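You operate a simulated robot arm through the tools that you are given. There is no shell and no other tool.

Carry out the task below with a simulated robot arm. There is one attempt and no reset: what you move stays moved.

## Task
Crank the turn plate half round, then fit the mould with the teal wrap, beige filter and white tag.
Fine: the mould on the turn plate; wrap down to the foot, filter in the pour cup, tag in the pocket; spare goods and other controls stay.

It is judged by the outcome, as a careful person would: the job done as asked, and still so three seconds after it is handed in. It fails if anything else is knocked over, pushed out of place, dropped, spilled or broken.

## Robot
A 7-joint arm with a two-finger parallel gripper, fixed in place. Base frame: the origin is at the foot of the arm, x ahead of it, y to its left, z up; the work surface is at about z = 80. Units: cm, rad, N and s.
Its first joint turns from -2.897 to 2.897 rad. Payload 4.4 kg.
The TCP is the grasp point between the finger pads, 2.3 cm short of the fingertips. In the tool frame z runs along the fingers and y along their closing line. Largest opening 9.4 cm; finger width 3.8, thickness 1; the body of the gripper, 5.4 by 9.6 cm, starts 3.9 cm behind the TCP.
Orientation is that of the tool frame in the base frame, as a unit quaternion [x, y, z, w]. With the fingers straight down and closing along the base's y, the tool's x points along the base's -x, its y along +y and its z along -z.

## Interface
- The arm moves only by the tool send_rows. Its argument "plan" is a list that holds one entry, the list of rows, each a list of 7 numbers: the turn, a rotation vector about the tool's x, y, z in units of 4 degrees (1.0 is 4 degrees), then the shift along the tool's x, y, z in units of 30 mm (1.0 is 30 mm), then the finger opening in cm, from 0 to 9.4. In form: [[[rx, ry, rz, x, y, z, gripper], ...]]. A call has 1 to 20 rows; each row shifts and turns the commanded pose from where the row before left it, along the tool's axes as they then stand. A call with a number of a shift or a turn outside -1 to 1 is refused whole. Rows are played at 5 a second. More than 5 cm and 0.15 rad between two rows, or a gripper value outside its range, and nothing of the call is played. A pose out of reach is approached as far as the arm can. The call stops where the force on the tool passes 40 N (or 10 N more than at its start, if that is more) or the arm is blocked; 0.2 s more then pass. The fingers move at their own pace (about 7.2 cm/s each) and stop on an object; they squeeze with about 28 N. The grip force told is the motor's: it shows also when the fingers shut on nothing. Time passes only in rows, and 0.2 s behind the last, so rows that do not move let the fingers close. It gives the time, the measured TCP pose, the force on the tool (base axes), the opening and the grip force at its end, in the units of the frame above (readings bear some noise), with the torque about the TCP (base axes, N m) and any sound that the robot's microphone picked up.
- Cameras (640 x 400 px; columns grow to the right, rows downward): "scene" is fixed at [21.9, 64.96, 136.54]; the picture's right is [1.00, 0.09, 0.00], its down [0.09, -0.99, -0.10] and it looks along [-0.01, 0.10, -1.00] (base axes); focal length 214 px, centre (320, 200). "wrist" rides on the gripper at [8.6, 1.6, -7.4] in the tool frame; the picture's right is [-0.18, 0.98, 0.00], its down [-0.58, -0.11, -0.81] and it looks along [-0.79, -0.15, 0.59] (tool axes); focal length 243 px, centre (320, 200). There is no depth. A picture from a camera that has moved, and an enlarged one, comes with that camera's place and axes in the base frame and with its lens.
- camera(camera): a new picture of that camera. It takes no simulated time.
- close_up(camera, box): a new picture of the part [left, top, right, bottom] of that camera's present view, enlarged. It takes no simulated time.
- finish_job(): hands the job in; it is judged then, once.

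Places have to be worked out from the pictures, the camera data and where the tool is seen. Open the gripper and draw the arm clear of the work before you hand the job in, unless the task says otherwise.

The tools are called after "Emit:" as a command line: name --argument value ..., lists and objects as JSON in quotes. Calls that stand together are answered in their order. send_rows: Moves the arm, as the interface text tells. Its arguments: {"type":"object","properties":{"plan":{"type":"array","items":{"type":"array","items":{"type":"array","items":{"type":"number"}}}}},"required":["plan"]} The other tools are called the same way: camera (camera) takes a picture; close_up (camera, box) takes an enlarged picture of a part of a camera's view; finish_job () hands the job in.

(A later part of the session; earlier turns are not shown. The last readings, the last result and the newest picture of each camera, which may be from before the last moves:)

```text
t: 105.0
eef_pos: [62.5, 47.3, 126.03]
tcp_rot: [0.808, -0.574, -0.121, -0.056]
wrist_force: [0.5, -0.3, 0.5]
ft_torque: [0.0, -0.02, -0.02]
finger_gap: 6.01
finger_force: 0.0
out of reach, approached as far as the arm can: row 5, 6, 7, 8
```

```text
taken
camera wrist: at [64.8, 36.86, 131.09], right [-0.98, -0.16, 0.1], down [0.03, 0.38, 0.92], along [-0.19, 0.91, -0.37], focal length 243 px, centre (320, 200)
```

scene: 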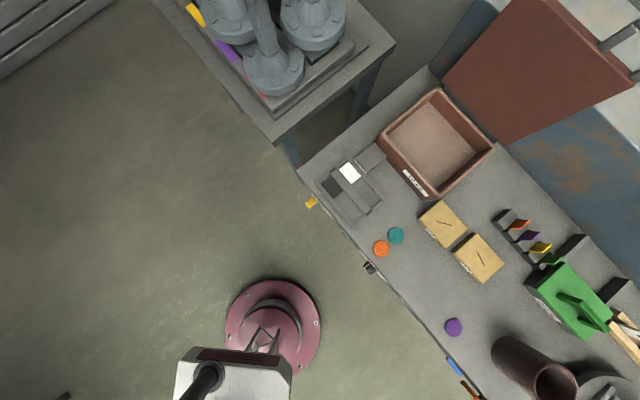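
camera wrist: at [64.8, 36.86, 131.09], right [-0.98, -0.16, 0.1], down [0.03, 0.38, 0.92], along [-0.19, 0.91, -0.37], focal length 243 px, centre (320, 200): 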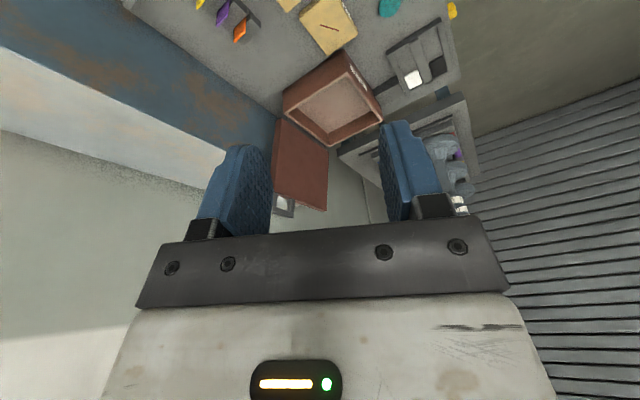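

Something in the arm's posture still blocks straightening. I'll probe small rotations about the other tool axes here, in free space, to find the free direction.

Emit:
send_rows --plan '[[[1, 0, 0, 0, 0, 0, 6], [1, 0, 0, 0, 0, 0, 6], [1, 0, 0, 0, 0, 0, 6], [0, 0, 0, 0, 0, 0, 6]]]'

Emit:
send_rows --plan '[[[0, 1, 0, 0, 0, 0, 6], [0, 1, 0, 0, 0, 0, 6], [0, 0, 0, 0, 0, 0, 6]]]'

```text
t: 106.0
eef_pos: [62.54, 47.09, 125.65]
tcp_rot: [0.802, -0.579, -0.09, -0.116]
wrist_force: [1.0, -0.1, 0.3]
ft_torque: [0.01, 0.02, -0.03]
finger_gap: 5.98
finger_force: 0.1
out of reach, approached as far as the arm can: row 2, 3
```

```text
t: 106.8
eef_pos: [62.56, 47.06, 125.71]
tcp_rot: [0.801, -0.58, -0.09, -0.117]
wrist_force: [0.0, 0.3, -0.3]
ft_torque: [-0.02, 0.01, 0.01]
finger_gap: 6.03
finger_force: 0.0
out of reach, approached as far as the arm can: row 1, 2
```

Emit:
send_rows --plan '[[[-1, 0, 0, 0, 0, 0, 6], [-1, 0, 0, 0, 0, 0, 6], [-1, 0, 0, 0, 0, 0, 6], [-1, 0, 0, 0, 0, 0, 6], [-1, 0, 0, 0, 0, 0, 6], [0, 0, 0, 0, 0, 0, 6]]]'

Emit:
send_rows --plan '[[[0, 1, 0, 0, 0, 0, 6], [0, 1, 0, 0, 0, 0, 6], [0, 0, 0, 0, 0, 0, 6]]]'

```text
t: 108.2
eef_pos: [62.39, 47.04, 125.66]
tcp_rot: [0.81, -0.554, -0.19, 0.024]
wrist_force: [0.0, -0.2, 1.1]
ft_torque: [-0.02, 0.01, -0.05]
finger_gap: 6.01
finger_force: 0.1
```

```text
t: 109.0
eef_pos: [62.44, 47.05, 125.5]
tcp_rot: [0.814, -0.555, -0.167, 0.041]
wrist_force: [0.9, -0.4, 0.9]
ft_torque: [0.01, 0.03, -0.02]
finger_gap: 5.97
finger_force: 0.1
out of reach, approached as far as the arm can: row 2
```

The blocked direction stays fixed in the tool frame, which suggests the last joint is against its stop in this turning direction. I'll spin the tool back the other way (yaw decreasing) and test again.

Emit:
send_rows --plan '[[[0, 0, 1, 0, 0, 0, 6], [0, 0, 1, 0, 0, 0, 6], [0, 0, 1, 0, 0, 0, 6], [0, 0, 1, 0, 0, 0, 6], [0, 0, 1, 0, 0, 0, 6], [0, 0, 1, 0, 0, 0, 6], [0, 0, 1, 0, 0, 0, 6], [0, 0, 1, 0, 0, 0, 6], [0, 0, 1, 0, 0, 0, 6], [0, 0, 1, 0, 0, 0, 6], [0, 0, 1, 0, 0, 0, 6], [0, 0, 1, 0, 0, 0, 6], [0, 0, 1, 0, 0, 0, 6], [0, 0, 1, 0, 0, 0, 6], [0, 0, 1, 0, 0, 0, 6], [0, 0, 1, 0, 0, 0, 6], [0, 0, 1, 0, 0, 0, 6], [0, 0, 0, 0, 0, 0, 6]]]'

```text
t: 112.8
eef_pos: [62.48, 47.11, 125.64]
tcp_rot: [-0.365, 0.915, 0.115, -0.128]
wrist_force: [0.8, 1.6, -1.0]
ft_torque: [0.04, 0.01, 0.0]
finger_gap: 6.01
finger_force: 0.0
```

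Emit:
send_rows --plan '[[[1, 0, 0, 0, 0, 0, 6], [1, 0, 0, 0, 0, 0, 6], [1, 0, 0, 0, 0, 0, 6], [1, 0, 0, 0, 0, 0, 6], [0.47, 0, 0, 0, 0, 0, 6], [0, -1, 0, 0, 0, 0, 6], [0, -1, 0, 0, 0, 0, 6], [0, -0.27, 0, 0, 0, 0, 6], [0, 0, 0, 0, 0, 0, 6]]]'

```text
t: 114.8
eef_pos: [62.43, 47.03, 125.48]
tcp_rot: [-0.358, 0.923, 0.13, -0.048]
wrist_force: [-0.1, 0.7, 1.0]
ft_torque: [0.01, 0.03, 0.03]
finger_gap: 6.01
finger_force: 0.0
out of reach, approached as far as the arm can: row 1, 2, 3, 4
```

The limit turns out to be fixed in space: the tool must lean at least ~14° to the robot's left in this posture. I can work with that: use yaw ≈94° with a ~20° lean along the finger plane, so the closing line stays level. Setting that orientation now.

Emit:
send_rows --plan '[[[0, 0, -1, 0, 0, 0, 6], [0, 0, -1, 0, 0, 0, 6], [0, 0, -1, 0, 0, 0, 6], [0, 0, -1, 0, 0, 0, 6], [0, 0, -1, 0, 0, 0, 6], [0, 0, -1, 0, 0, 0, 6], [0, 0, -1, 0, 0, 0, 6], [0, 0, -1, 0, 0, 0, 6], [0, 0, -1, 0, 0, 0, 6], [0, 0, -1, 0, 0, 0, 6], [0, 0, -1, 0, 0, 0, 6], [0, 0, -1, 0, 0, 0, 6], [0, 0, -1, 0, 0, 0, 6], [0, -0.93, 0, 0, 0, 0, 6], [0, -0.93, 0, 0, 0, 0, 6], [0.8, 0, 0, 0, 0, 0, 6], [0.8, 0, 0, 0, 0, 0, 6], [0.8, 0, 0, 0, 0, 0, 6], [0, 0, 0, 0, 0, 0, 6]]]'

Emit:
camera --camera "wrist"

```text
t: 118.8
eef_pos: [62.4, 47.18, 125.7]
tcp_rot: [0.709, -0.683, -0.128, -0.117]
wrist_force: [0.0, 1.5, 0.5]
ft_torque: [0.05, 0.01, -0.01]
finger_gap: 5.99
finger_force: 0.2
```

```text
taken
camera wrist: at [61.35, 36.11, 129.8], right [-0.99, 0.14, 0.07], down [0.11, 0.28, 0.95], along [0.11, 0.95, -0.29], focal length 243 px, centre (320, 200)
```

wrist: 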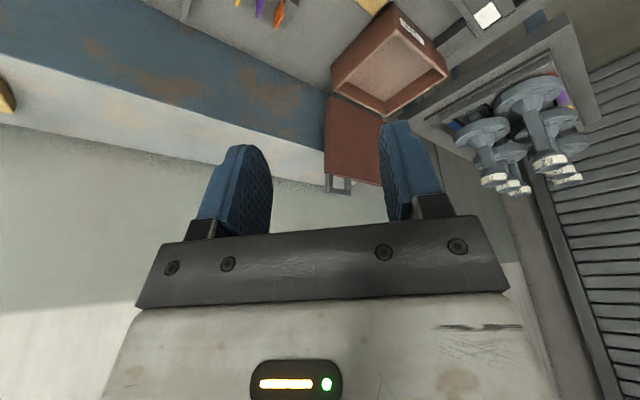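

Orientation reached without limits. Now travel high over the bench to the right side, toward the beige filter at about (96, 5), for a look.

Emit:
send_rows --plan '[[[0, 0, 0, 0.91, -0.505, -0.08, 6], [0, 0, 0, 0.91, -0.505, -0.08, 6], [0, 0, 0, 0.91, -0.505, -0.08, 6], [0, 0, 0, 0.91, -0.505, -0.08, 6], [0, 0, 0, 0.91, -0.505, -0.08, 6], [0, 0, 0, 0.91, -0.505, -0.08, 6], [0, 0, 0, 0.91, -0.505, -0.08, 6], [0, 0, 0, 0.91, -0.505, -0.08, 6], [0, 0, 0, 0.91, -0.505, -0.08, 6], [0, 0, 0, 0.91, -0.505, -0.08, 6], [0, 0, 0, 0.91, -0.505, -0.08, 6], [0, 0, 0, 0.91, -0.505, -0.08, 6], [0, 0, 0, 0.91, -0.505, -0.08, 6], [0, 0, 0, 0.91, -0.505, -0.08, 6], [0, 0, 0, 0.91, -0.505, -0.08, 6], [0, 0, 0, 0.91, -0.505, -0.08, 6], [0, 0, 0, 0.91, -0.505, -0.08, 6], [0, 0, 0, 0.91, -0.505, -0.08, 6], [0, 0, 0, 0, 0, 0, 6]]]'

Emit:
camera --camera "wrist"

```text
t: 122.8
eef_pos: [91.52, 0.31, 112.78]
tcp_rot: [0.709, -0.684, -0.128, -0.116]
wrist_force: [-0.5, -0.5, -0.1]
ft_torque: [0.01, 0.01, 0.03]
finger_gap: 5.98
finger_force: 0.0
```

```text
taken
camera wrist: at [90.32, -10.68, 116.88], right [-0.99, 0.14, 0.07], down [0.11, 0.28, 0.95], along [0.11, 0.95, -0.29], focal length 243 px, centre (320, 200)
```

wrist: 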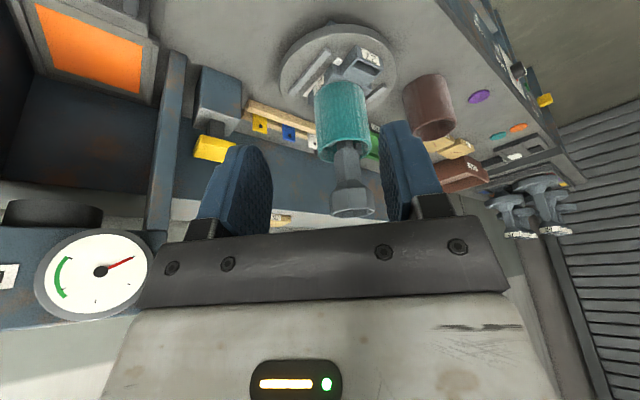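

Emit:
send_rows --plan '[[[0, 0, 0, 0.342, -0.009, 0.939, 7], [0, 0, 0, 0.342, -0.009, 0.939, 7], [0, 0, 0, 0.342, -0.009, 0.939, 7], [0, 0, 0, 0.342, -0.009, 0.939, 7], [0, 0, 0, 0.342, -0.009, 0.939, 7], [0, 0, 0, 0.342, -0.009, 0.939, 7], [0, 0, 0, 0, 0, 0, 7]]]'

Emit:
camera --camera "wrist"

```text
t: 124.4
eef_pos: [91.38, 0.4, 94.73]
tcp_rot: [0.709, -0.684, -0.128, -0.116]
wrist_force: [0.4, 0.6, 0.0]
ft_torque: [0.0, -0.02, 0.0]
finger_gap: 7.01
finger_force: 0.1
```

```text
taken
camera wrist: at [90.27, -10.47, 98.92], right [-0.99, 0.14, 0.07], down [0.11, 0.28, 0.95], along [0.11, 0.95, -0.29], focal length 243 px, centre (320, 200)
```

wrist: 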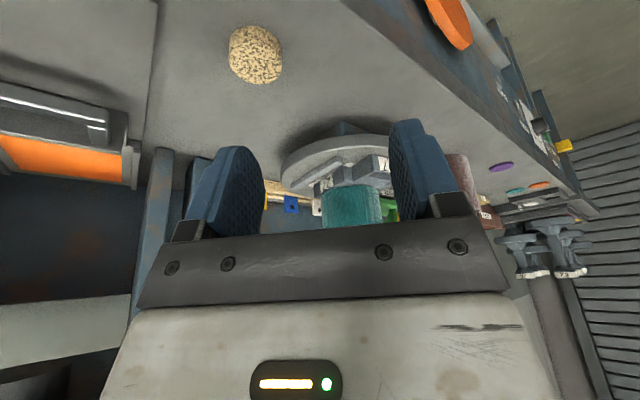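

Emit:
close_up --camera "wrist" --box '[200, 10, 310, 100]'

Emit:
close_up --camera "wrist" --box '[250, 110, 410, 235]'

```text
4.44 times, centred on (255, 55) of wrist
camera zoom: at [90.27, -10.47, 98.92], right [-0.99, 0.14, 0.07], down [0.11, 0.28, 0.95], along [0.11, 0.95, -0.29], focal length 1078 px, centre (609, 844)
```

zoom: 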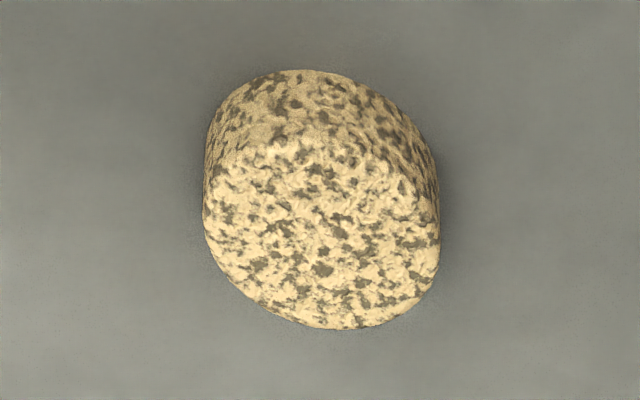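

```text
3.20 times, centred on (330, 172) of wrist
camera zoom: at [90.27, -10.47, 98.92], right [-0.99, 0.14, 0.07], down [0.11, 0.28, 0.95], along [0.11, 0.95, -0.29], focal length 776 px, centre (288, 288)
```

zoom: 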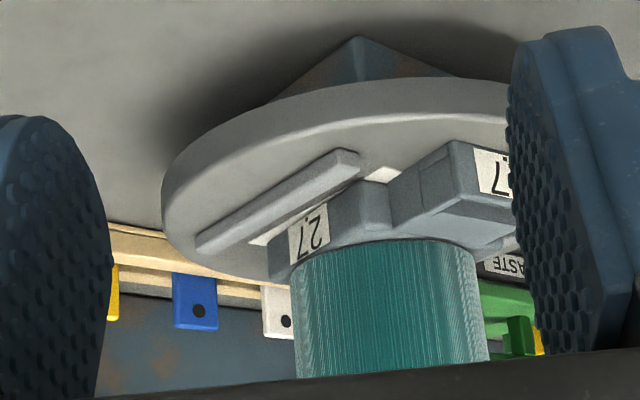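

The view also confirms the wrap sits flush on the foot. The beige filter is at ≈(96.5, 5.05), 4.25 cm across and ~1.8 thick. I move above it and check.

Emit:
send_rows --plan '[[[0, 0, 0, -0.208, -0.603, 0.872, 7], [0, 0, 0, -0.208, -0.603, 0.872, 7], [0, 0, 0, -0.208, -0.603, 0.872, 7], [0, 0, 0, 0, 0, 0, 7]]]'

Emit:
camera --camera "wrist"

```text
t: 125.4
eef_pos: [96.72, 4.92, 87.89]
tcp_rot: [0.71, -0.683, -0.128, -0.116]
wrist_force: [0.3, -0.4, -0.5]
ft_torque: [0.0, -0.01, -0.01]
finger_gap: 6.99
finger_force: 0.1
```

```text
taken
camera wrist: at [95.66, -5.91, 92.01], right [-0.99, 0.14, 0.07], down [0.11, 0.28, 0.95], along [0.11, 0.95, -0.29], focal length 243 px, centre (320, 200)
```

wrist: 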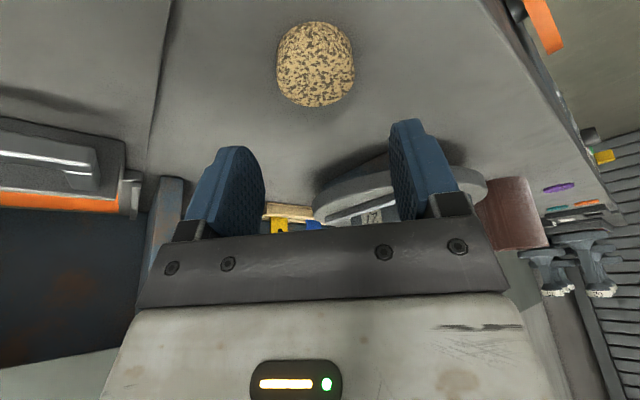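

Emit:
send_rows --plan '[[[0, 0, 0, 0.154, 0.021, 0.5, 7], [0, 0, 0, 0.154, 0.021, 0.5, 7], [0, 0, 0, 0.154, 0.021, 0.5, 7], [0, 0, 0, 0, 0, 0, 7]]]'

Emit:
camera --camera "wrist"

```text
t: 126.4
eef_pos: [96.61, 5.13, 83.06]
tcp_rot: [0.709, -0.684, -0.128, -0.116]
wrist_force: [0.6, -0.7, 0.0]
ft_torque: [0.01, -0.01, -0.01]
finger_gap: 7.02
finger_force: 0.1
```

```text
taken
camera wrist: at [95.47, -5.84, 87.2], right [-0.99, 0.14, 0.07], down [0.11, 0.28, 0.95], along [0.11, 0.95, -0.29], focal length 243 px, centre (320, 200)
```

wrist: 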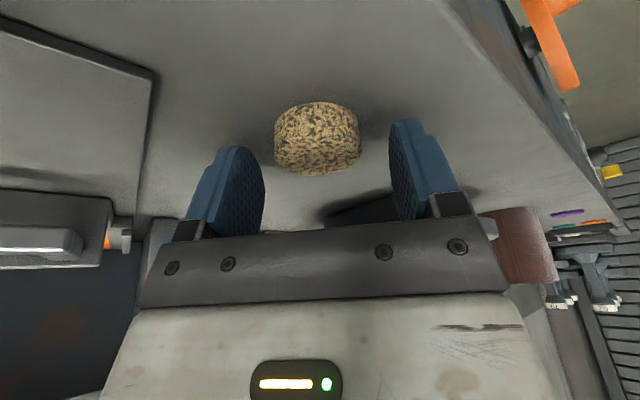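

The filter lies centred between the fingertips. Closing.

Emit:
send_rows --plan '[[[0, 0, 0, 0, 0, 0, 4.5], [0, 0, 0, 0, 0, 0, 3.5], [0, 0, 0, 0, 0, 0, 3.5], [0, 0, 0, 0, 0, 0, 3.5]]]'

Emit:
close_up --camera "wrist" --box '[200, 80, 440, 240]'

```text
t: 127.4
eef_pos: [96.67, 5.14, 83.11]
tcp_rot: [0.709, -0.684, -0.127, -0.117]
wrist_force: [-0.3, 0.5, -0.9]
ft_torque: [-0.02, 0.0, 0.02]
finger_gap: 4.15
finger_force: 27.6
```

```text
2.50 times, centred on (320, 160) of wrist
camera zoom: at [95.47, -5.84, 87.23], right [-0.99, 0.14, 0.07], down [0.11, 0.28, 0.95], along [0.11, 0.95, -0.29], focal length 606 px, centre (320, 300)
```

zoom: 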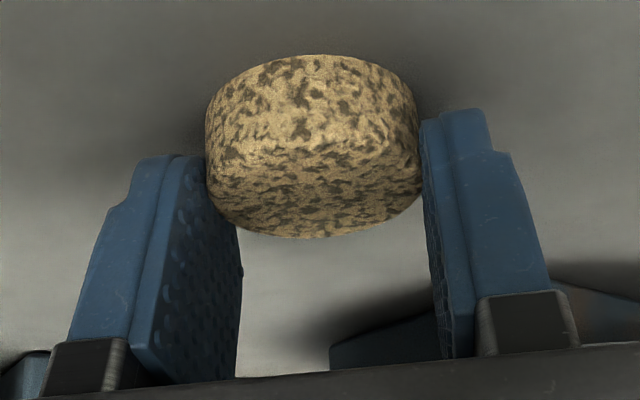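

Gripped at 4.15 cm, with the filter's lower part protruding below the tips. I lift it straight up, high enough to see the cup past the fingers.

Emit:
send_rows --plan '[[[0, 0, 0, -0.1, 0.004, -0.29, 3.5], [0, 0, 0, -0.34, 0.0108, -0.94, 3.5], [0, 0, 0, -0.34, 0.0108, -0.94, 3.5], [0, 0, 0, -0.34, 0.0108, -0.94, 3.5], [0, 0, 0, -0.34, 0.0108, -0.94, 3.5], [0, 0, 0, -0.34, 0.0108, -0.94, 3.5], [0, 0, 0, -0.34, 0.0108, -0.94, 3.5], [0, 0, 0, -0.34, 0.0108, -0.94, 3.5], [0, 0, 0, -0.34, 0.0108, -0.94, 3.5], [0, 0, 0, -0.34, 0.0108, -0.94, 3.5], [0, 0, 0, -0.34, 0.0108, -0.94, 3.5], [0, 0, 0, -0.34, 0.0108, -0.94, 3.5], [0, 0, 0, -0.34, 0.0108, -0.94, 3.5], [0, 0, 0, -0.34, 0.0108, -0.94, 3.5], [0, 0, 0, -0.34, 0.0108, -0.94, 3.5], [0, 0, 0, 0, 0, 0, 3.5]]]'

Emit:
camera --camera "wrist"

```text
t: 130.8
eef_pos: [96.29, 5.12, 126.08]
tcp_rot: [0.709, -0.684, -0.127, -0.117]
wrist_force: [0.0, 0.5, -0.7]
ft_torque: [-0.01, 0.03, -0.01]
finger_gap: 4.11
finger_force: 27.9
```

```text
taken
camera wrist: at [95.22, -5.84, 130.25], right [-0.99, 0.14, 0.07], down [0.11, 0.28, 0.95], along [0.11, 0.95, -0.29], focal length 243 px, centre (320, 200)
```

wrist: 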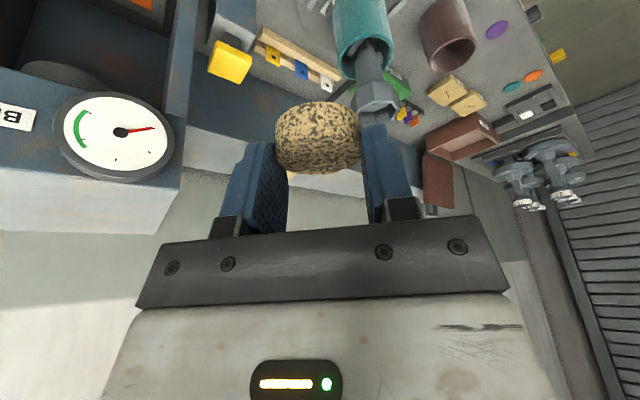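

Emit:
close_up --camera "wrist" --box '[320, 60, 430, 130]'

Emit:
close_up --camera "wrist" --box '[310, 0, 430, 75]'

```text
5.71 times, centred on (375, 95) of wrist
camera zoom: at [95.22, -5.84, 130.25], right [-0.99, 0.14, 0.07], down [0.11, 0.28, 0.95], along [0.11, 0.95, -0.29], focal length 1386 px, centre (6, 800)
```

zoom: 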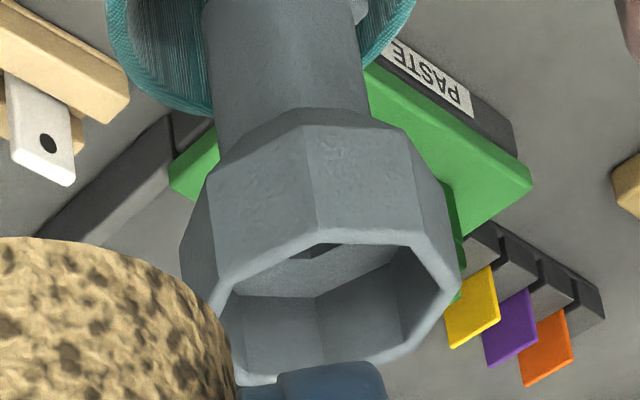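

```text
5.33 times, centred on (370, 38) of wrist
camera zoom: at [95.22, -5.84, 130.25], right [-0.99, 0.14, 0.07], down [0.11, 0.28, 0.95], along [0.11, 0.95, -0.29], focal length 1294 px, centre (53, 1067)
```

zoom: 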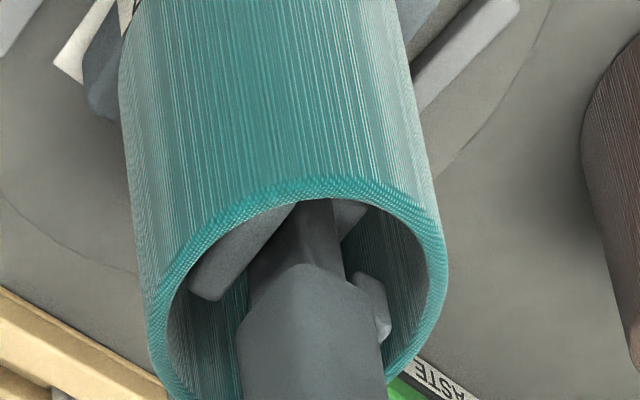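

The cup centre measures again at ≈(89.87, 25.88), so the mould has not moved. I bring the filter over the cup, still high.

Emit:
send_rows --plan '[[[0, 0, 0, -0.825, 0.233, 0.301, 3.5], [0, 0, 0, -0.825, 0.233, 0.301, 3.5], [0, 0, 0, -0.825, 0.233, 0.301, 3.5], [0, 0, 0, -0.825, 0.233, 0.301, 3.5], [0, 0, 0, -0.825, 0.233, 0.301, 3.5], [0, 0, 0, -0.825, 0.233, 0.301, 3.5], [0, 0, 0, -0.825, 0.233, 0.301, 3.5], [0, 0, 0, -0.825, 0.233, 0.301, 3.5], [0, 0, 0, 0, 0, 0, 3.5]]]'

Emit:
camera --camera "wrist"

```text
t: 132.8
eef_pos: [89.85, 26.08, 126.24]
tcp_rot: [0.709, -0.683, -0.128, -0.116]
wrist_force: [0.0, 0.5, 0.7]
ft_torque: [0.01, -0.01, 0.0]
finger_gap: 4.13
finger_force: 28.1
```

```text
taken
camera wrist: at [88.72, 15.14, 130.38], right [-0.99, 0.14, 0.07], down [0.11, 0.28, 0.95], along [0.11, 0.95, -0.29], focal length 243 px, centre (320, 200)
```

wrist: 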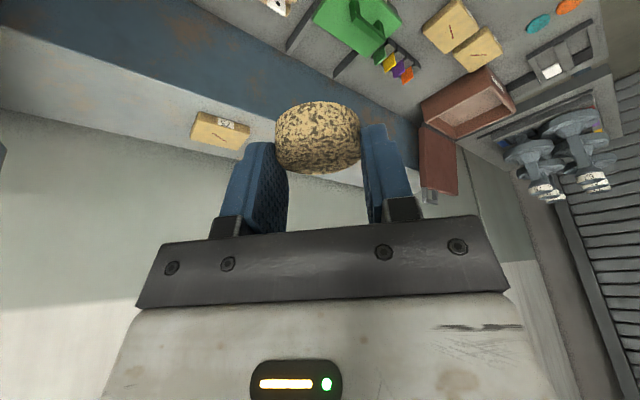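

Emit:
send_rows --plan '[[[0, 0, 0, 0.294, -0.017, 0.78, 3.5], [0, 0, 0, 0.294, -0.017, 0.78, 3.5], [0, 0, 0, 0.294, -0.017, 0.78, 3.5], [0, 0, 0, 0.294, -0.017, 0.78, 3.5], [0, 0, 0, 0, 0, 0, 3.5]]]'

Emit:
camera --camera "wrist"

Emit:
close_up --camera "wrist" --box '[220, 0, 420, 180]'

```text
t: 134.0
eef_pos: [90.39, 25.9, 116.02]
tcp_rot: [0.709, -0.684, -0.128, -0.116]
wrist_force: [0.1, -0.2, -0.8]
ft_torque: [0.01, 0.0, 0.02]
finger_gap: 4.14
finger_force: 28.0
```

```text
taken
camera wrist: at [89.17, 14.89, 120.19], right [-0.99, 0.14, 0.07], down [0.11, 0.28, 0.95], along [0.11, 0.95, -0.29], focal length 243 px, centre (320, 200)
```

wrist: 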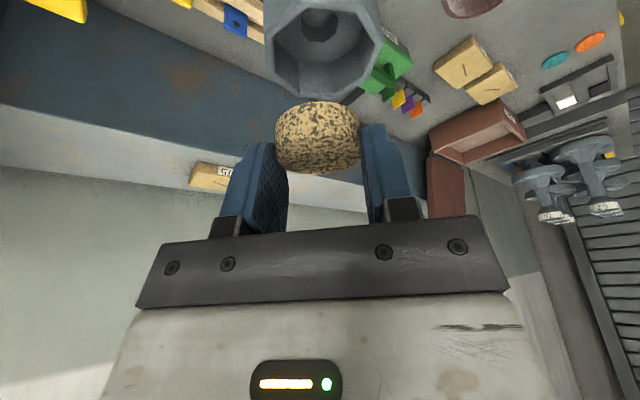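

```text
2.22 times, centred on (320, 90) of wrist
camera zoom: at [89.17, 14.89, 120.19], right [-0.99, 0.14, 0.07], down [0.11, 0.28, 0.95], along [0.11, 0.95, -0.29], focal length 539 px, centre (320, 444)
```

zoom: 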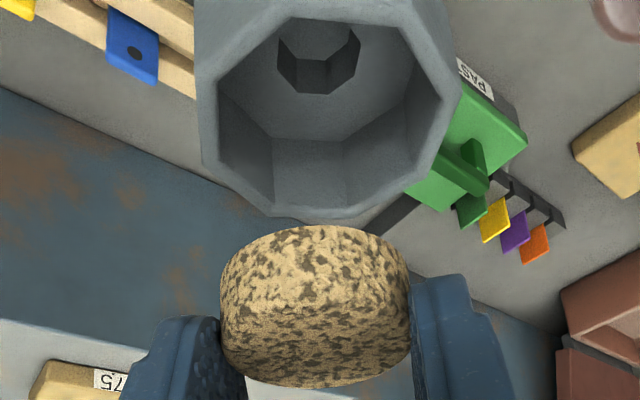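

I can look straight into the cup; the filter is ~0.45 cm too far in +x. Correcting and lowering part of the way.

Emit:
send_rows --plan '[[[0, 0, 0, -0.021, 0.166, 0.009, 3.5], [0, 0, 0, 0.17, -0.002, 0.47, 3.5], [0, 0, 0, 0.17, -0.002, 0.47, 3.5], [0, 0, 0, 0, 0, 0, 3.5]]]'

Emit:
close_up --camera "wrist" --box '[220, 0, 420, 180]'

```text
t: 135.0
eef_pos: [89.67, 25.87, 113.04]
tcp_rot: [0.709, -0.683, -0.129, -0.116]
wrist_force: [-0.7, 0.2, 0.6]
ft_torque: [0.01, 0.02, 0.02]
finger_gap: 4.12
finger_force: 27.9
```

```text
2.22 times, centred on (320, 90) of wrist
camera zoom: at [88.63, 14.95, 117.2], right [-0.99, 0.14, 0.07], down [0.11, 0.28, 0.95], along [0.11, 0.95, -0.29], focal length 539 px, centre (320, 444)
```

zoom: 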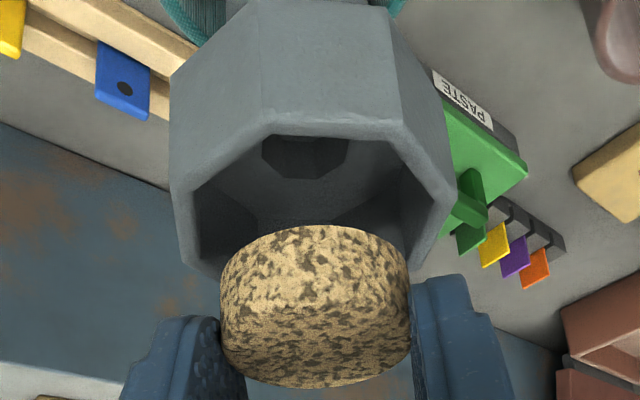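

Emit:
send_rows --plan '[[[0, 0, 0, 0.099, -0.02, 0.2745, 3.5], [0, 0, 0, 0.099, -0.007, 0.2745, 3.5], [0, 0, 0, 0, 0, 0, 3.5]]]'

Emit:
close_up --camera "wrist" --box '[220, 0, 420, 180]'

```text
t: 135.8
eef_pos: [89.76, 26.04, 111.39]
tcp_rot: [0.709, -0.684, -0.127, -0.117]
wrist_force: [1.8, -0.4, 5.6]
ft_torque: [-0.08, -0.18, 0.03]
finger_gap: 4.14
finger_force: 27.4
```

```text
2.22 times, centred on (320, 90) of wrist
camera zoom: at [88.63, 15.02, 115.55], right [-0.99, 0.14, 0.07], down [0.11, 0.28, 0.96], along [0.11, 0.95, -0.29], focal length 539 px, centre (320, 444)
```

zoom: 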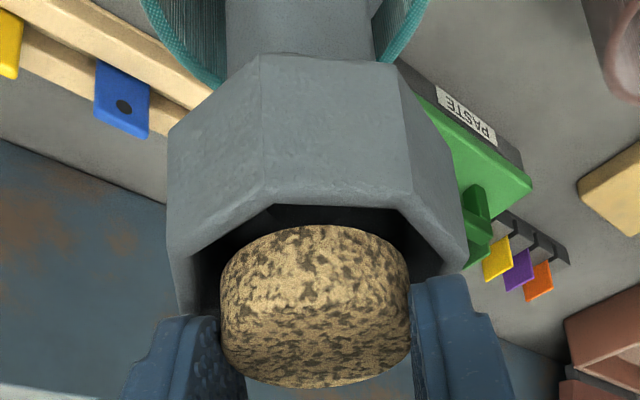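

Light contact (5.6 N): the fingertips touch the rim while the filter's lower edge is already inside the opening. I ease up slightly and release it into the cup.

Emit:
send_rows --plan '[[[0, 0, 0, -0.028, 0, -0.078, 3.5], [0, 0, 0, 0, 0, 0, 3.5]]]'

Emit:
send_rows --plan '[[[0, 0, 0, 0, 0, 0, 5.6], [0, 0, 0, 0, 0, 0, 5.6], [0, 0, 0, -0.034, 0, -0.094, 5.6]]]'

Emit:
camera --camera "wrist"

Emit:
close_up --camera "wrist" --box '[220, 0, 420, 180]'

```text
t: 136.4
eef_pos: [89.71, 26.09, 111.6]
tcp_rot: [0.709, -0.683, -0.128, -0.116]
wrist_force: [0.1, -0.2, -0.3]
ft_torque: [0.01, 0.0, -0.02]
finger_gap: 4.13
finger_force: 28.1
```

```text
t: 137.2
eef_pos: [89.58, 26.02, 111.93]
tcp_rot: [0.709, -0.683, -0.127, -0.117]
wrist_force: [0.4, -0.1, 0.5]
ft_torque: [0.03, 0.03, 0.03]
finger_gap: 5.62
finger_force: 0.0
```

```text
taken
camera wrist: at [88.61, 15.13, 116.09], right [-0.99, 0.14, 0.07], down [0.11, 0.28, 0.95], along [0.11, 0.95, -0.29], focal length 243 px, centre (320, 200)
```

wrist: 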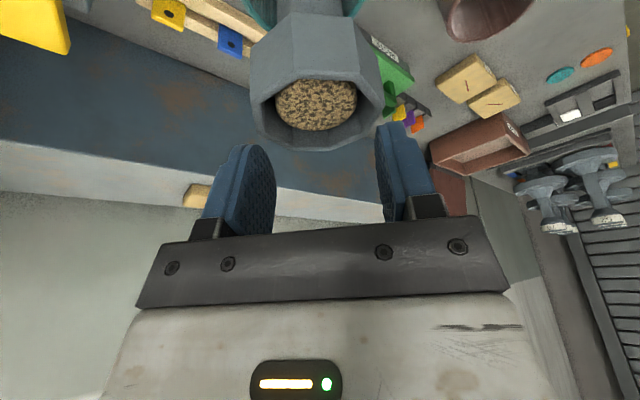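

```text
2.22 times, centred on (320, 90) of wrist
camera zoom: at [88.61, 15.13, 116.09], right [-0.99, 0.14, 0.07], down [0.11, 0.28, 0.95], along [0.11, 0.95, -0.29], focal length 539 px, centre (320, 444)
```

zoom: 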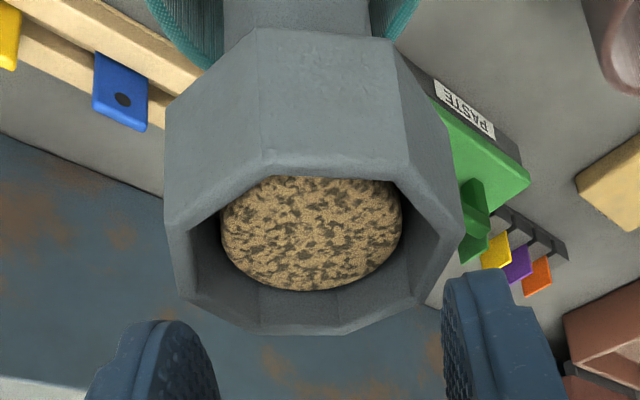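

The filter lies flat inside the pour cup. Now I rise clear and move to look at the tag rack behind the mould.

Emit:
send_rows --plan '[[[0, 0, 0, -0.302, 0.01, -0.837, 6], [0, 0, 0, -0.302, 0.01, -0.837, 6], [0, 0, 0, -0.302, 0.01, -0.837, 6], [0, 0, 0, 0.653, -0.797, -0.246, 6], [0, 0, 0, 0.653, -0.797, -0.246, 6], [0, 0, 0, 0.653, -0.797, -0.246, 6], [0, 0, 0, 0, 0, 0, 6]]]'

Emit:
camera --camera "wrist"

```text
t: 138.8
eef_pos: [97.45, 19.81, 119.82]
tcp_rot: [0.709, -0.684, -0.127, -0.118]
wrist_force: [0.0, -0.4, -0.2]
ft_torque: [0.01, 0.01, -0.05]
finger_gap: 6.0
finger_force: 0.1
```

```text
taken
camera wrist: at [96.28, 8.97, 123.89], right [-0.99, 0.14, 0.07], down [0.11, 0.28, 0.95], along [0.11, 0.95, -0.29], focal length 243 px, centre (320, 200)
```

wrist: 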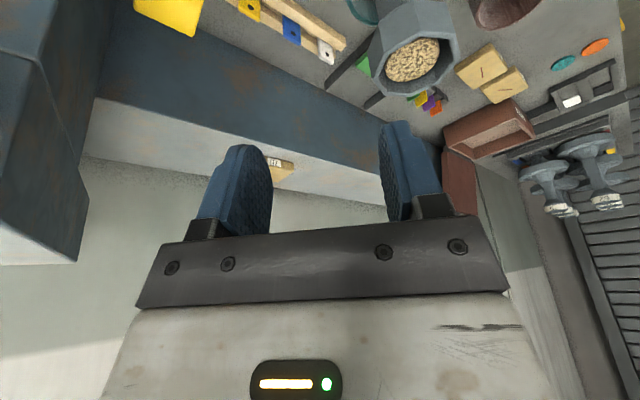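

Emit:
close_up --camera "wrist" --box '[230, 0, 350, 70]'

Emit:
close_up --camera "wrist" --box '[350, 0, 470, 100]'

```text
5.33 times, centred on (290, 35) of wrist
camera zoom: at [96.28, 8.97, 123.89], right [-0.99, 0.14, 0.07], down [0.11, 0.28, 0.95], along [0.11, 0.95, -0.29], focal length 1294 px, centre (480, 1080)
```

zoom: 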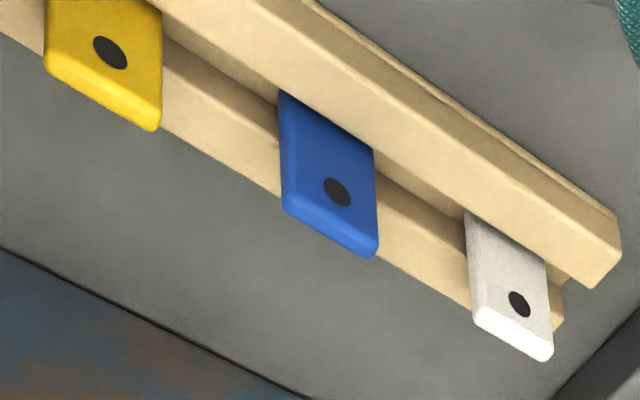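

```text
4.00 times, centred on (410, 50) of wrist
camera zoom: at [96.28, 8.97, 123.89], right [-0.99, 0.14, 0.07], down [0.11, 0.28, 0.95], along [0.11, 0.95, -0.29], focal length 970 px, centre (-40, 800)
```

zoom: 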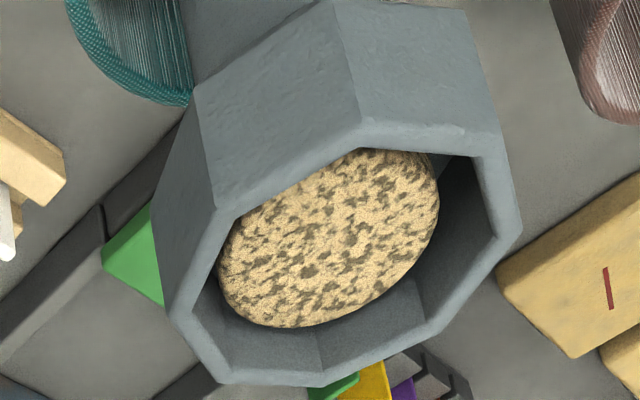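

The white tag stands upright in the rack, about 3.3 cm wide and exposed ~3.5 cm above the front bar, at ≈(97, 45). That needs an outward lean for reach. I'll back off a little and reorient to yaw 45° with ~50° lean, so the fingers can take the tag by its side edges.

Emit:
send_rows --plan '[[[0, 0, 0, 0.163, 0.807, -0.05, 6], [0, 0, 0, 0.163, 0.807, -0.05, 6], [0, 0, 0, 0.163, 0.807, -0.05, 6], [0, 0, 0, 0.163, 0.807, -0.05, 6], [0, 0, 0, 0.163, 0.807, -0.05, 6], [0, -0.94, 0, 0, 0, 0, 6], [0, -0.94, 0, 0, 0, 0, 6], [0, -0.94, 0, 0, 0, 0, 6], [0, -0.94, 0, 0, 0, 0, 6], [0, -0.94, 0, 0, 0, 0, 6], [0, -0.94, 0, 0, 0, 0, 6], [0, -0.94, 0, 0, 0, 0, 6], [0, -0.94, 0, 0, 0, 0, 6], [0, 0, 0, 0, 0, 0, 6]]]'

```text
t: 141.8
eef_pos: [85.21, 16.98, 119.97]
tcp_rot: [0.652, -0.629, -0.308, -0.289]
wrist_force: [-0.7, 0.6, 0.0]
ft_torque: [0.0, -0.02, -0.02]
finger_gap: 6.02
finger_force: 0.1
```

Emit:
send_rows --plan '[[[0.692, -0.009, 0.581, 0, 0, 0, 6], [0.692, -0.009, 0.581, 0, 0, 0, 6], [0.692, -0.009, 0.581, 0, 0, 0, 6], [0.692, -0.009, 0.581, 0, 0, 0, 6], [0.692, -0.009, 0.581, 0, 0, 0, 6], [0.692, -0.009, 0.581, 0, 0, 0, 6], [0.692, -0.009, 0.581, 0, 0, 0, 6], [0.692, -0.009, 0.581, 0, 0, 0, 6], [0.692, -0.009, 0.581, 0, 0, 0, 6], [0.692, -0.009, 0.581, 0, 0, 0, 6], [0.692, -0.009, 0.581, 0, 0, 0, 6], [0.692, -0.009, 0.581, 0, 0, 0, 6], [0.692, -0.009, 0.581, 0, 0, 0, 6], [0, 0, 0, 0, 0, 0, 6]]]'

Emit:
camera --camera "wrist"

```text
t: 144.8
eef_pos: [85.24, 16.85, 119.97]
tcp_rot: [-0.346, 0.837, 0.167, 0.39]
wrist_force: [-0.7, 0.1, -0.2]
ft_torque: [0.01, -0.04, -0.03]
finger_gap: 5.99
finger_force: 0.0
```

```text
taken
camera wrist: at [76.09, 9.9, 118.17], right [-0.61, 0.78, 0.15], down [-0.09, -0.26, 0.96], along [0.78, 0.58, 0.23], focal length 243 px, centre (320, 200)
```

wrist: 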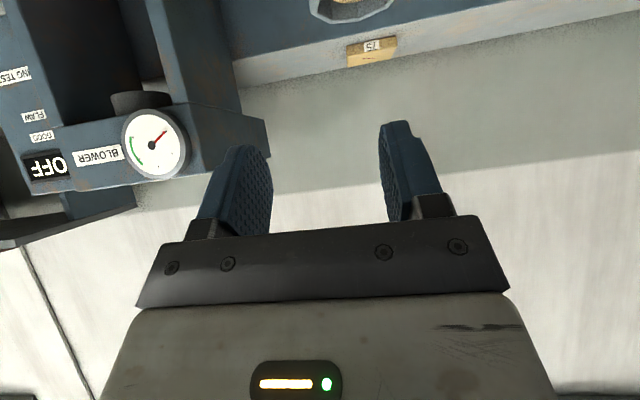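

Yaw 45° would bring the wrist too close to the mould, so I'll use yaw ≈33° with ~51° lean: that keeps ~12 cm from the mould axis and is only 12° off the tag's width direction. First turn, then travel high around the mould's left side.

Emit:
send_rows --plan '[[[0.807, -0.01, 0.673, 0, 0, 0, 5.5], [0.807, -0.01, 0.673, 0, 0, 0, 5.5], [0.807, -0.01, 0.673, 0, 0, 0, 5.5], [0, 0, 0, -0.048, 0.899, 0.06, 5.5], [0, 0, 0, -0.048, 0.899, 0.06, 5.5], [0, 0, 0, -0.048, 0.899, 0.06, 5.5], [0, 0, 0, -0.048, 0.899, 0.06, 5.5], [0, 0, 0, -0.048, 0.899, 0.06, 5.5], [0, 0, 0, -0.048, 0.899, 0.06, 5.5], [0, 0, 0, -0.048, 0.899, 0.06, 5.5], [0, 0, 0, -0.048, 0.899, 0.06, 5.5], [0, 0, 0, 0, 0, 0, 5.5]]]'

Emit:
camera --camera "wrist"

Emit:
camera --camera "scene"

```text
t: 147.4
eef_pos: [74.91, 36.11, 120.13]
tcp_rot: [-0.253, 0.87, 0.122, 0.405]
wrist_force: [0.4, 1.3, 0.2]
ft_torque: [-0.02, -0.02, 0.05]
finger_gap: 5.49
finger_force: 0.0
```

```text
taken
camera wrist: at [64.57, 31.11, 118.38], right [-0.43, 0.89, 0.15], down [-0.14, -0.23, 0.96], along [0.89, 0.39, 0.23], focal length 243 px, centre (320, 200)
```

wrist: 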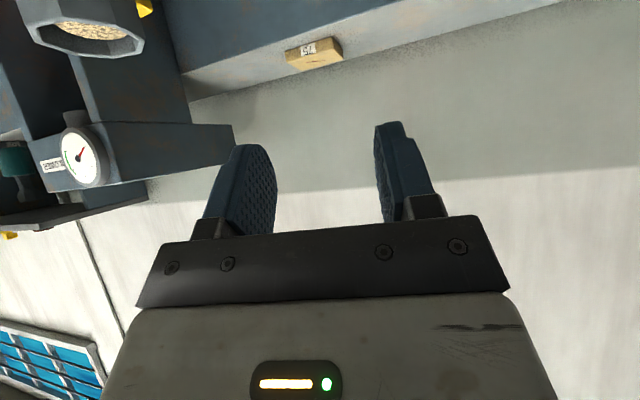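

```text
taken
```

scene: 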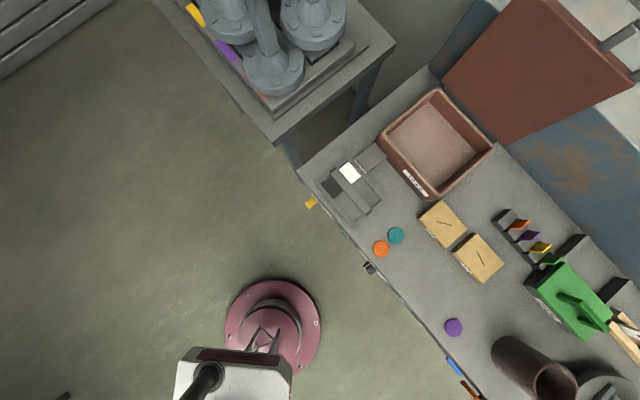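

Emit:
close_up --camera "scene" --box '[540, 260, 640, 360]'

```text
4.00 times, centred on (590, 310) of scene
camera zoom: at [21.9, 64.96, 136.54], right [1.0, 0.09, 0.0], down [0.09, -0.99, -0.1], along [-0.01, 0.1, -1.0], focal length 858 px, centre (-760, -240)
```

zoom: 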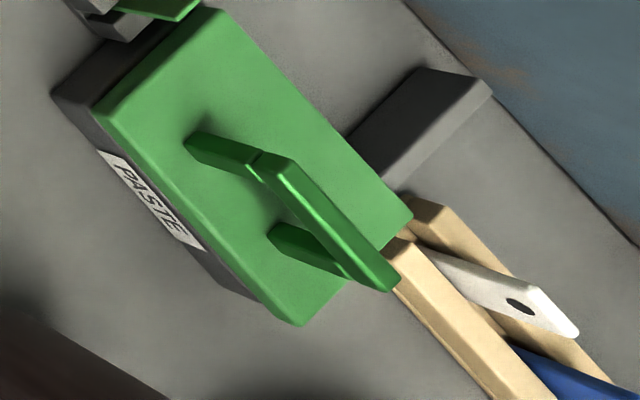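

PASTE box and rack leave ~9 cm beside the white tag, so the fingers fit. I descend to the pre-approach point on the left of the mould.

Emit:
send_rows --plan '[[[0, 0, 0, 0.463, -0.184, 0.811, 5.5], [0, 0, 0, 0.463, -0.184, 0.811, 5.5], [0, 0, 0, 0.463, -0.184, 0.811, 5.5], [0, 0, 0, 0.463, -0.184, 0.811, 5.5], [0, 0, 0, 0.463, -0.184, 0.811, 5.5], [0, 0, 0, 0.463, -0.184, 0.811, 5.5], [0, 0, 0, 0.463, -0.184, 0.811, 5.5], [0, 0, 0, 0.463, -0.184, 0.811, 5.5], [0, 0, 0, 0.463, -0.184, 0.811, 5.5], [0, 0, 0, 0, 0, 0, 5.5]]]'

Emit:
camera --camera "wrist"

Emit:
camera --camera "scene"

```text
t: 149.6
eef_pos: [84.94, 36.83, 96.31]
tcp_rot: [-0.253, 0.87, 0.123, 0.406]
wrist_force: [0.5, -1.3, -0.5]
ft_torque: [-0.01, -0.02, 0.0]
finger_gap: 5.49
finger_force: 0.0
```

```text
taken
camera wrist: at [74.6, 31.95, 94.61], right [-0.43, 0.89, 0.15], down [-0.14, -0.23, 0.96], along [0.89, 0.39, 0.23], focal length 243 px, centre (320, 200)
```

wrist: 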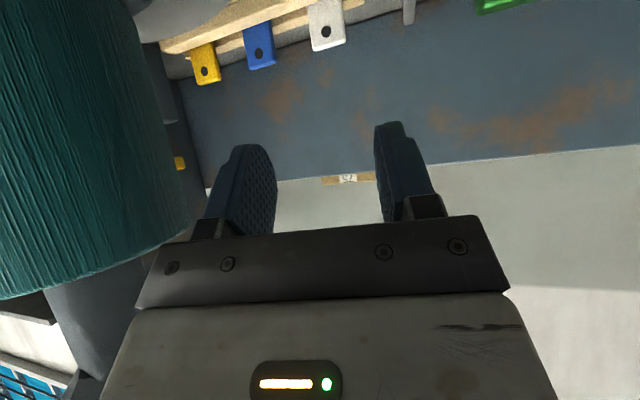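

```text
taken
```

scene: 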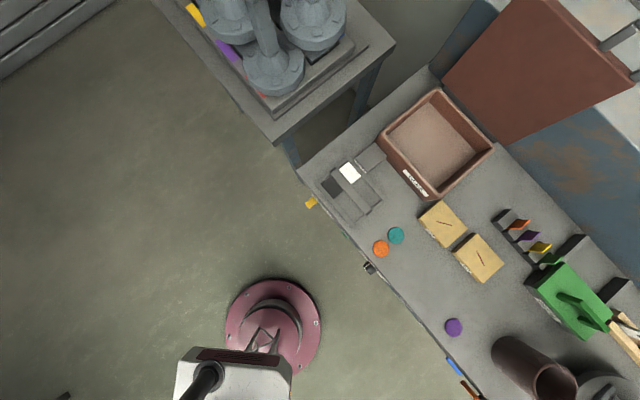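

Emit:
close_up --camera "wrist" --box '[180, 0, 360, 90]'

Emit:
close_up --camera "wrist" --box '[290, 0, 370, 60]'

```text
3.56 times, centred on (270, 45) of wrist
camera zoom: at [74.6, 31.95, 94.61], right [-0.43, 0.89, 0.15], down [-0.14, -0.23, 0.96], along [0.89, 0.39, 0.23], focal length 863 px, centre (498, 751)
```

zoom: 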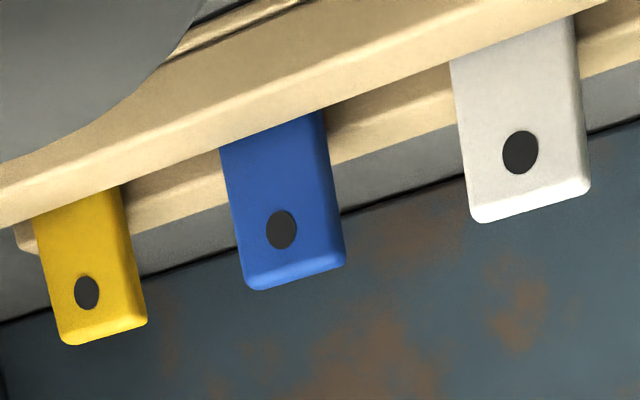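

```text
6.67 times, centred on (330, 30) of wrist
camera zoom: at [74.6, 31.95, 94.61], right [-0.43, 0.89, 0.15], down [-0.14, -0.23, 0.96], along [0.89, 0.39, 0.23], focal length 1618 px, centre (253, 1333)
```

zoom: 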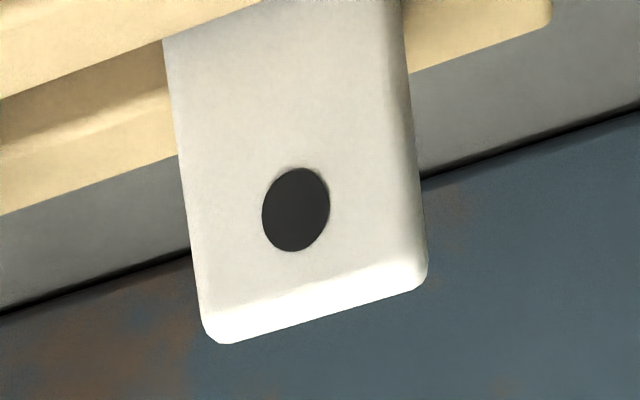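

The tag is now measured well: centre v≈36.65 (u≈100.6–101), top z≈85.65, bar top ≈82.4; base ≈(97.2, 45.4). I advance most of the way along the tool axis.

Emit:
send_rows --plan '[[[0, 0, 0, -0.039, 0.0425, 0.958, 5.5], [0, 0, 0, -0.039, 0.0425, 0.958, 5.5], [0, 0, 0, -0.039, 0.0425, 0.958, 5.5], [0, 0, 0, -0.039, 0.0425, 0.958, 5.5], [0, 0, 0, 0, 0, 0, 5.5]]]'

Emit:
camera --camera "wrist"

Emit:
close_up --camera "wrist" --box '[180, 0, 460, 230]'

```text
t: 150.2
eef_pos: [88.53, 39.14, 94.16]
tcp_rot: [-0.251, 0.868, 0.122, 0.411]
wrist_force: [0.4, -7.2, 16.1]
ft_torque: [-1.01, 2.0, 0.89]
finger_gap: 5.5
finger_force: 0.1
stopped in row 3: the force on the tool passed its limit at 60 N (the readings are from after the stop); the commanded pose is now the measured one
```

```text
taken
camera wrist: at [78.23, 34.3, 92.23], right [-0.43, 0.89, 0.15], down [-0.15, -0.23, 0.96], along [0.89, 0.39, 0.24], focal length 243 px, centre (320, 200)
```

wrist: 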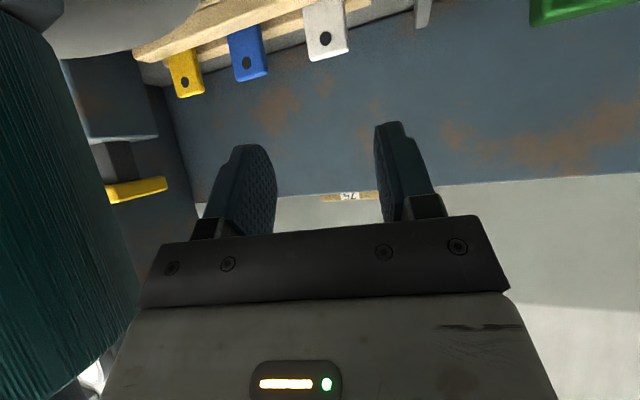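

```text
1.74 times, centred on (320, 115) of wrist
camera zoom: at [78.23, 34.3, 92.23], right [-0.43, 0.89, 0.15], down [-0.15, -0.23, 0.96], along [0.89, 0.39, 0.24], focal length 422 px, centre (320, 348)
```

zoom: 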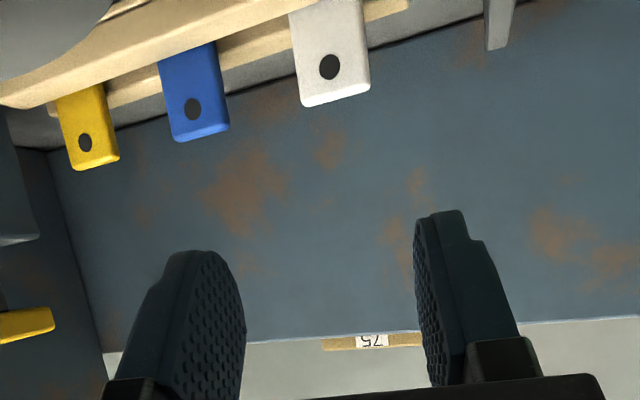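

The call stopped on contact: by the torque, the wrist camera housing touched something near (76, 34, 91), most likely the top of the brown sleeve. I look at the scene before moving anything.

Emit:
camera --camera "scene"

Emit:
close_up --camera "scene" --box '[460, 280, 640, 400]'

```text
taken
```

scene: 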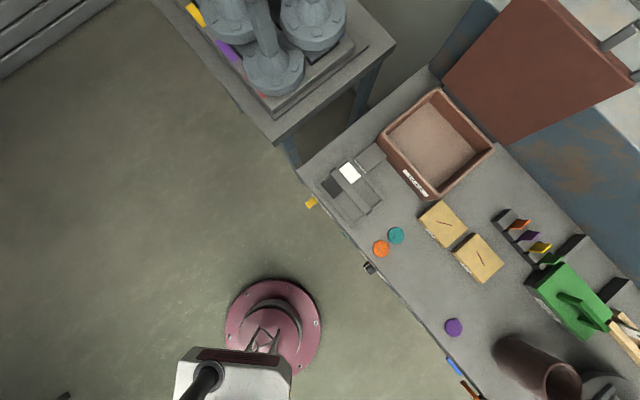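

```text
3.33 times, centred on (550, 340) of scene
camera zoom: at [21.9, 64.96, 136.54], right [1.0, 0.09, 0.0], down [0.09, -0.99, -0.1], along [-0.01, 0.1, -1.0], focal length 715 px, centre (-447, -267)
```

zoom: 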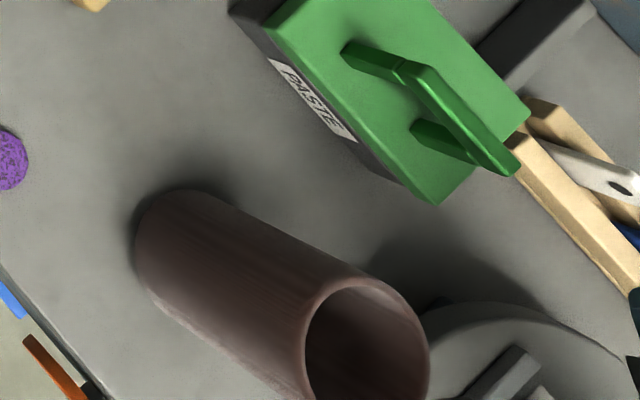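

The brown sleeve's rim has shifted slightly and it leans a few degrees, held by the camera housing. I lift straight up, gently, so it can settle back upright, then check.

Emit:
send_rows --plan '[[[0, 0, 0, -0.06, 0, -0.05, 5.5], [0, 0, 0, -0.1, 0, -0.083, 5.5], [0, 0, 0, -0.16, 0, -0.134, 5.5], [0, 0, 0, -0.32, 0, -0.267, 5.5], [0, 0, 0, -0.32, 0, -0.267, 5.5], [0, 0, 0, -0.32, 0, -0.267, 5.5], [0, 0, 0, 0, 0, 0, 5.5]]]'

Emit:
close_up --camera "scene" --box '[460, 280, 640, 400]'

Emit:
close_up --camera "scene" --box '[440, 275, 640, 400]'

```text
t: 151.8
eef_pos: [88.39, 39.29, 99.0]
tcp_rot: [-0.252, 0.868, 0.122, 0.41]
wrist_force: [-0.5, 0.4, -0.2]
ft_torque: [0.02, 0.02, -0.01]
finger_gap: 5.52
finger_force: 0.1
```

```text
3.33 times, centred on (550, 340) of scene
camera zoom: at [21.9, 64.96, 136.54], right [1.0, 0.09, 0.0], down [0.09, -0.99, -0.1], along [-0.01, 0.1, -1.0], focal length 715 px, centre (-447, -267)
```

zoom: 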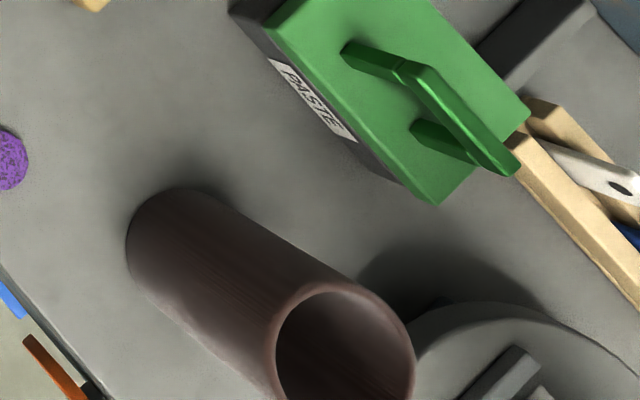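

```text
3.20 times, centred on (540, 338) of scene
camera zoom: at [21.9, 64.96, 136.54], right [1.0, 0.09, 0.0], down [0.09, -0.99, -0.1], along [-0.01, 0.1, -1.0], focal length 686 px, centre (-384, -240)
```

zoom: 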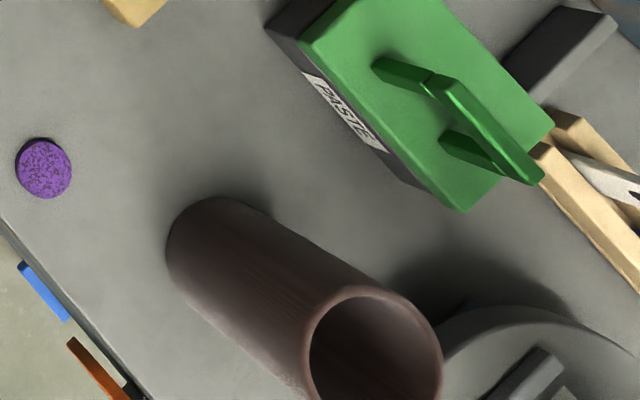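

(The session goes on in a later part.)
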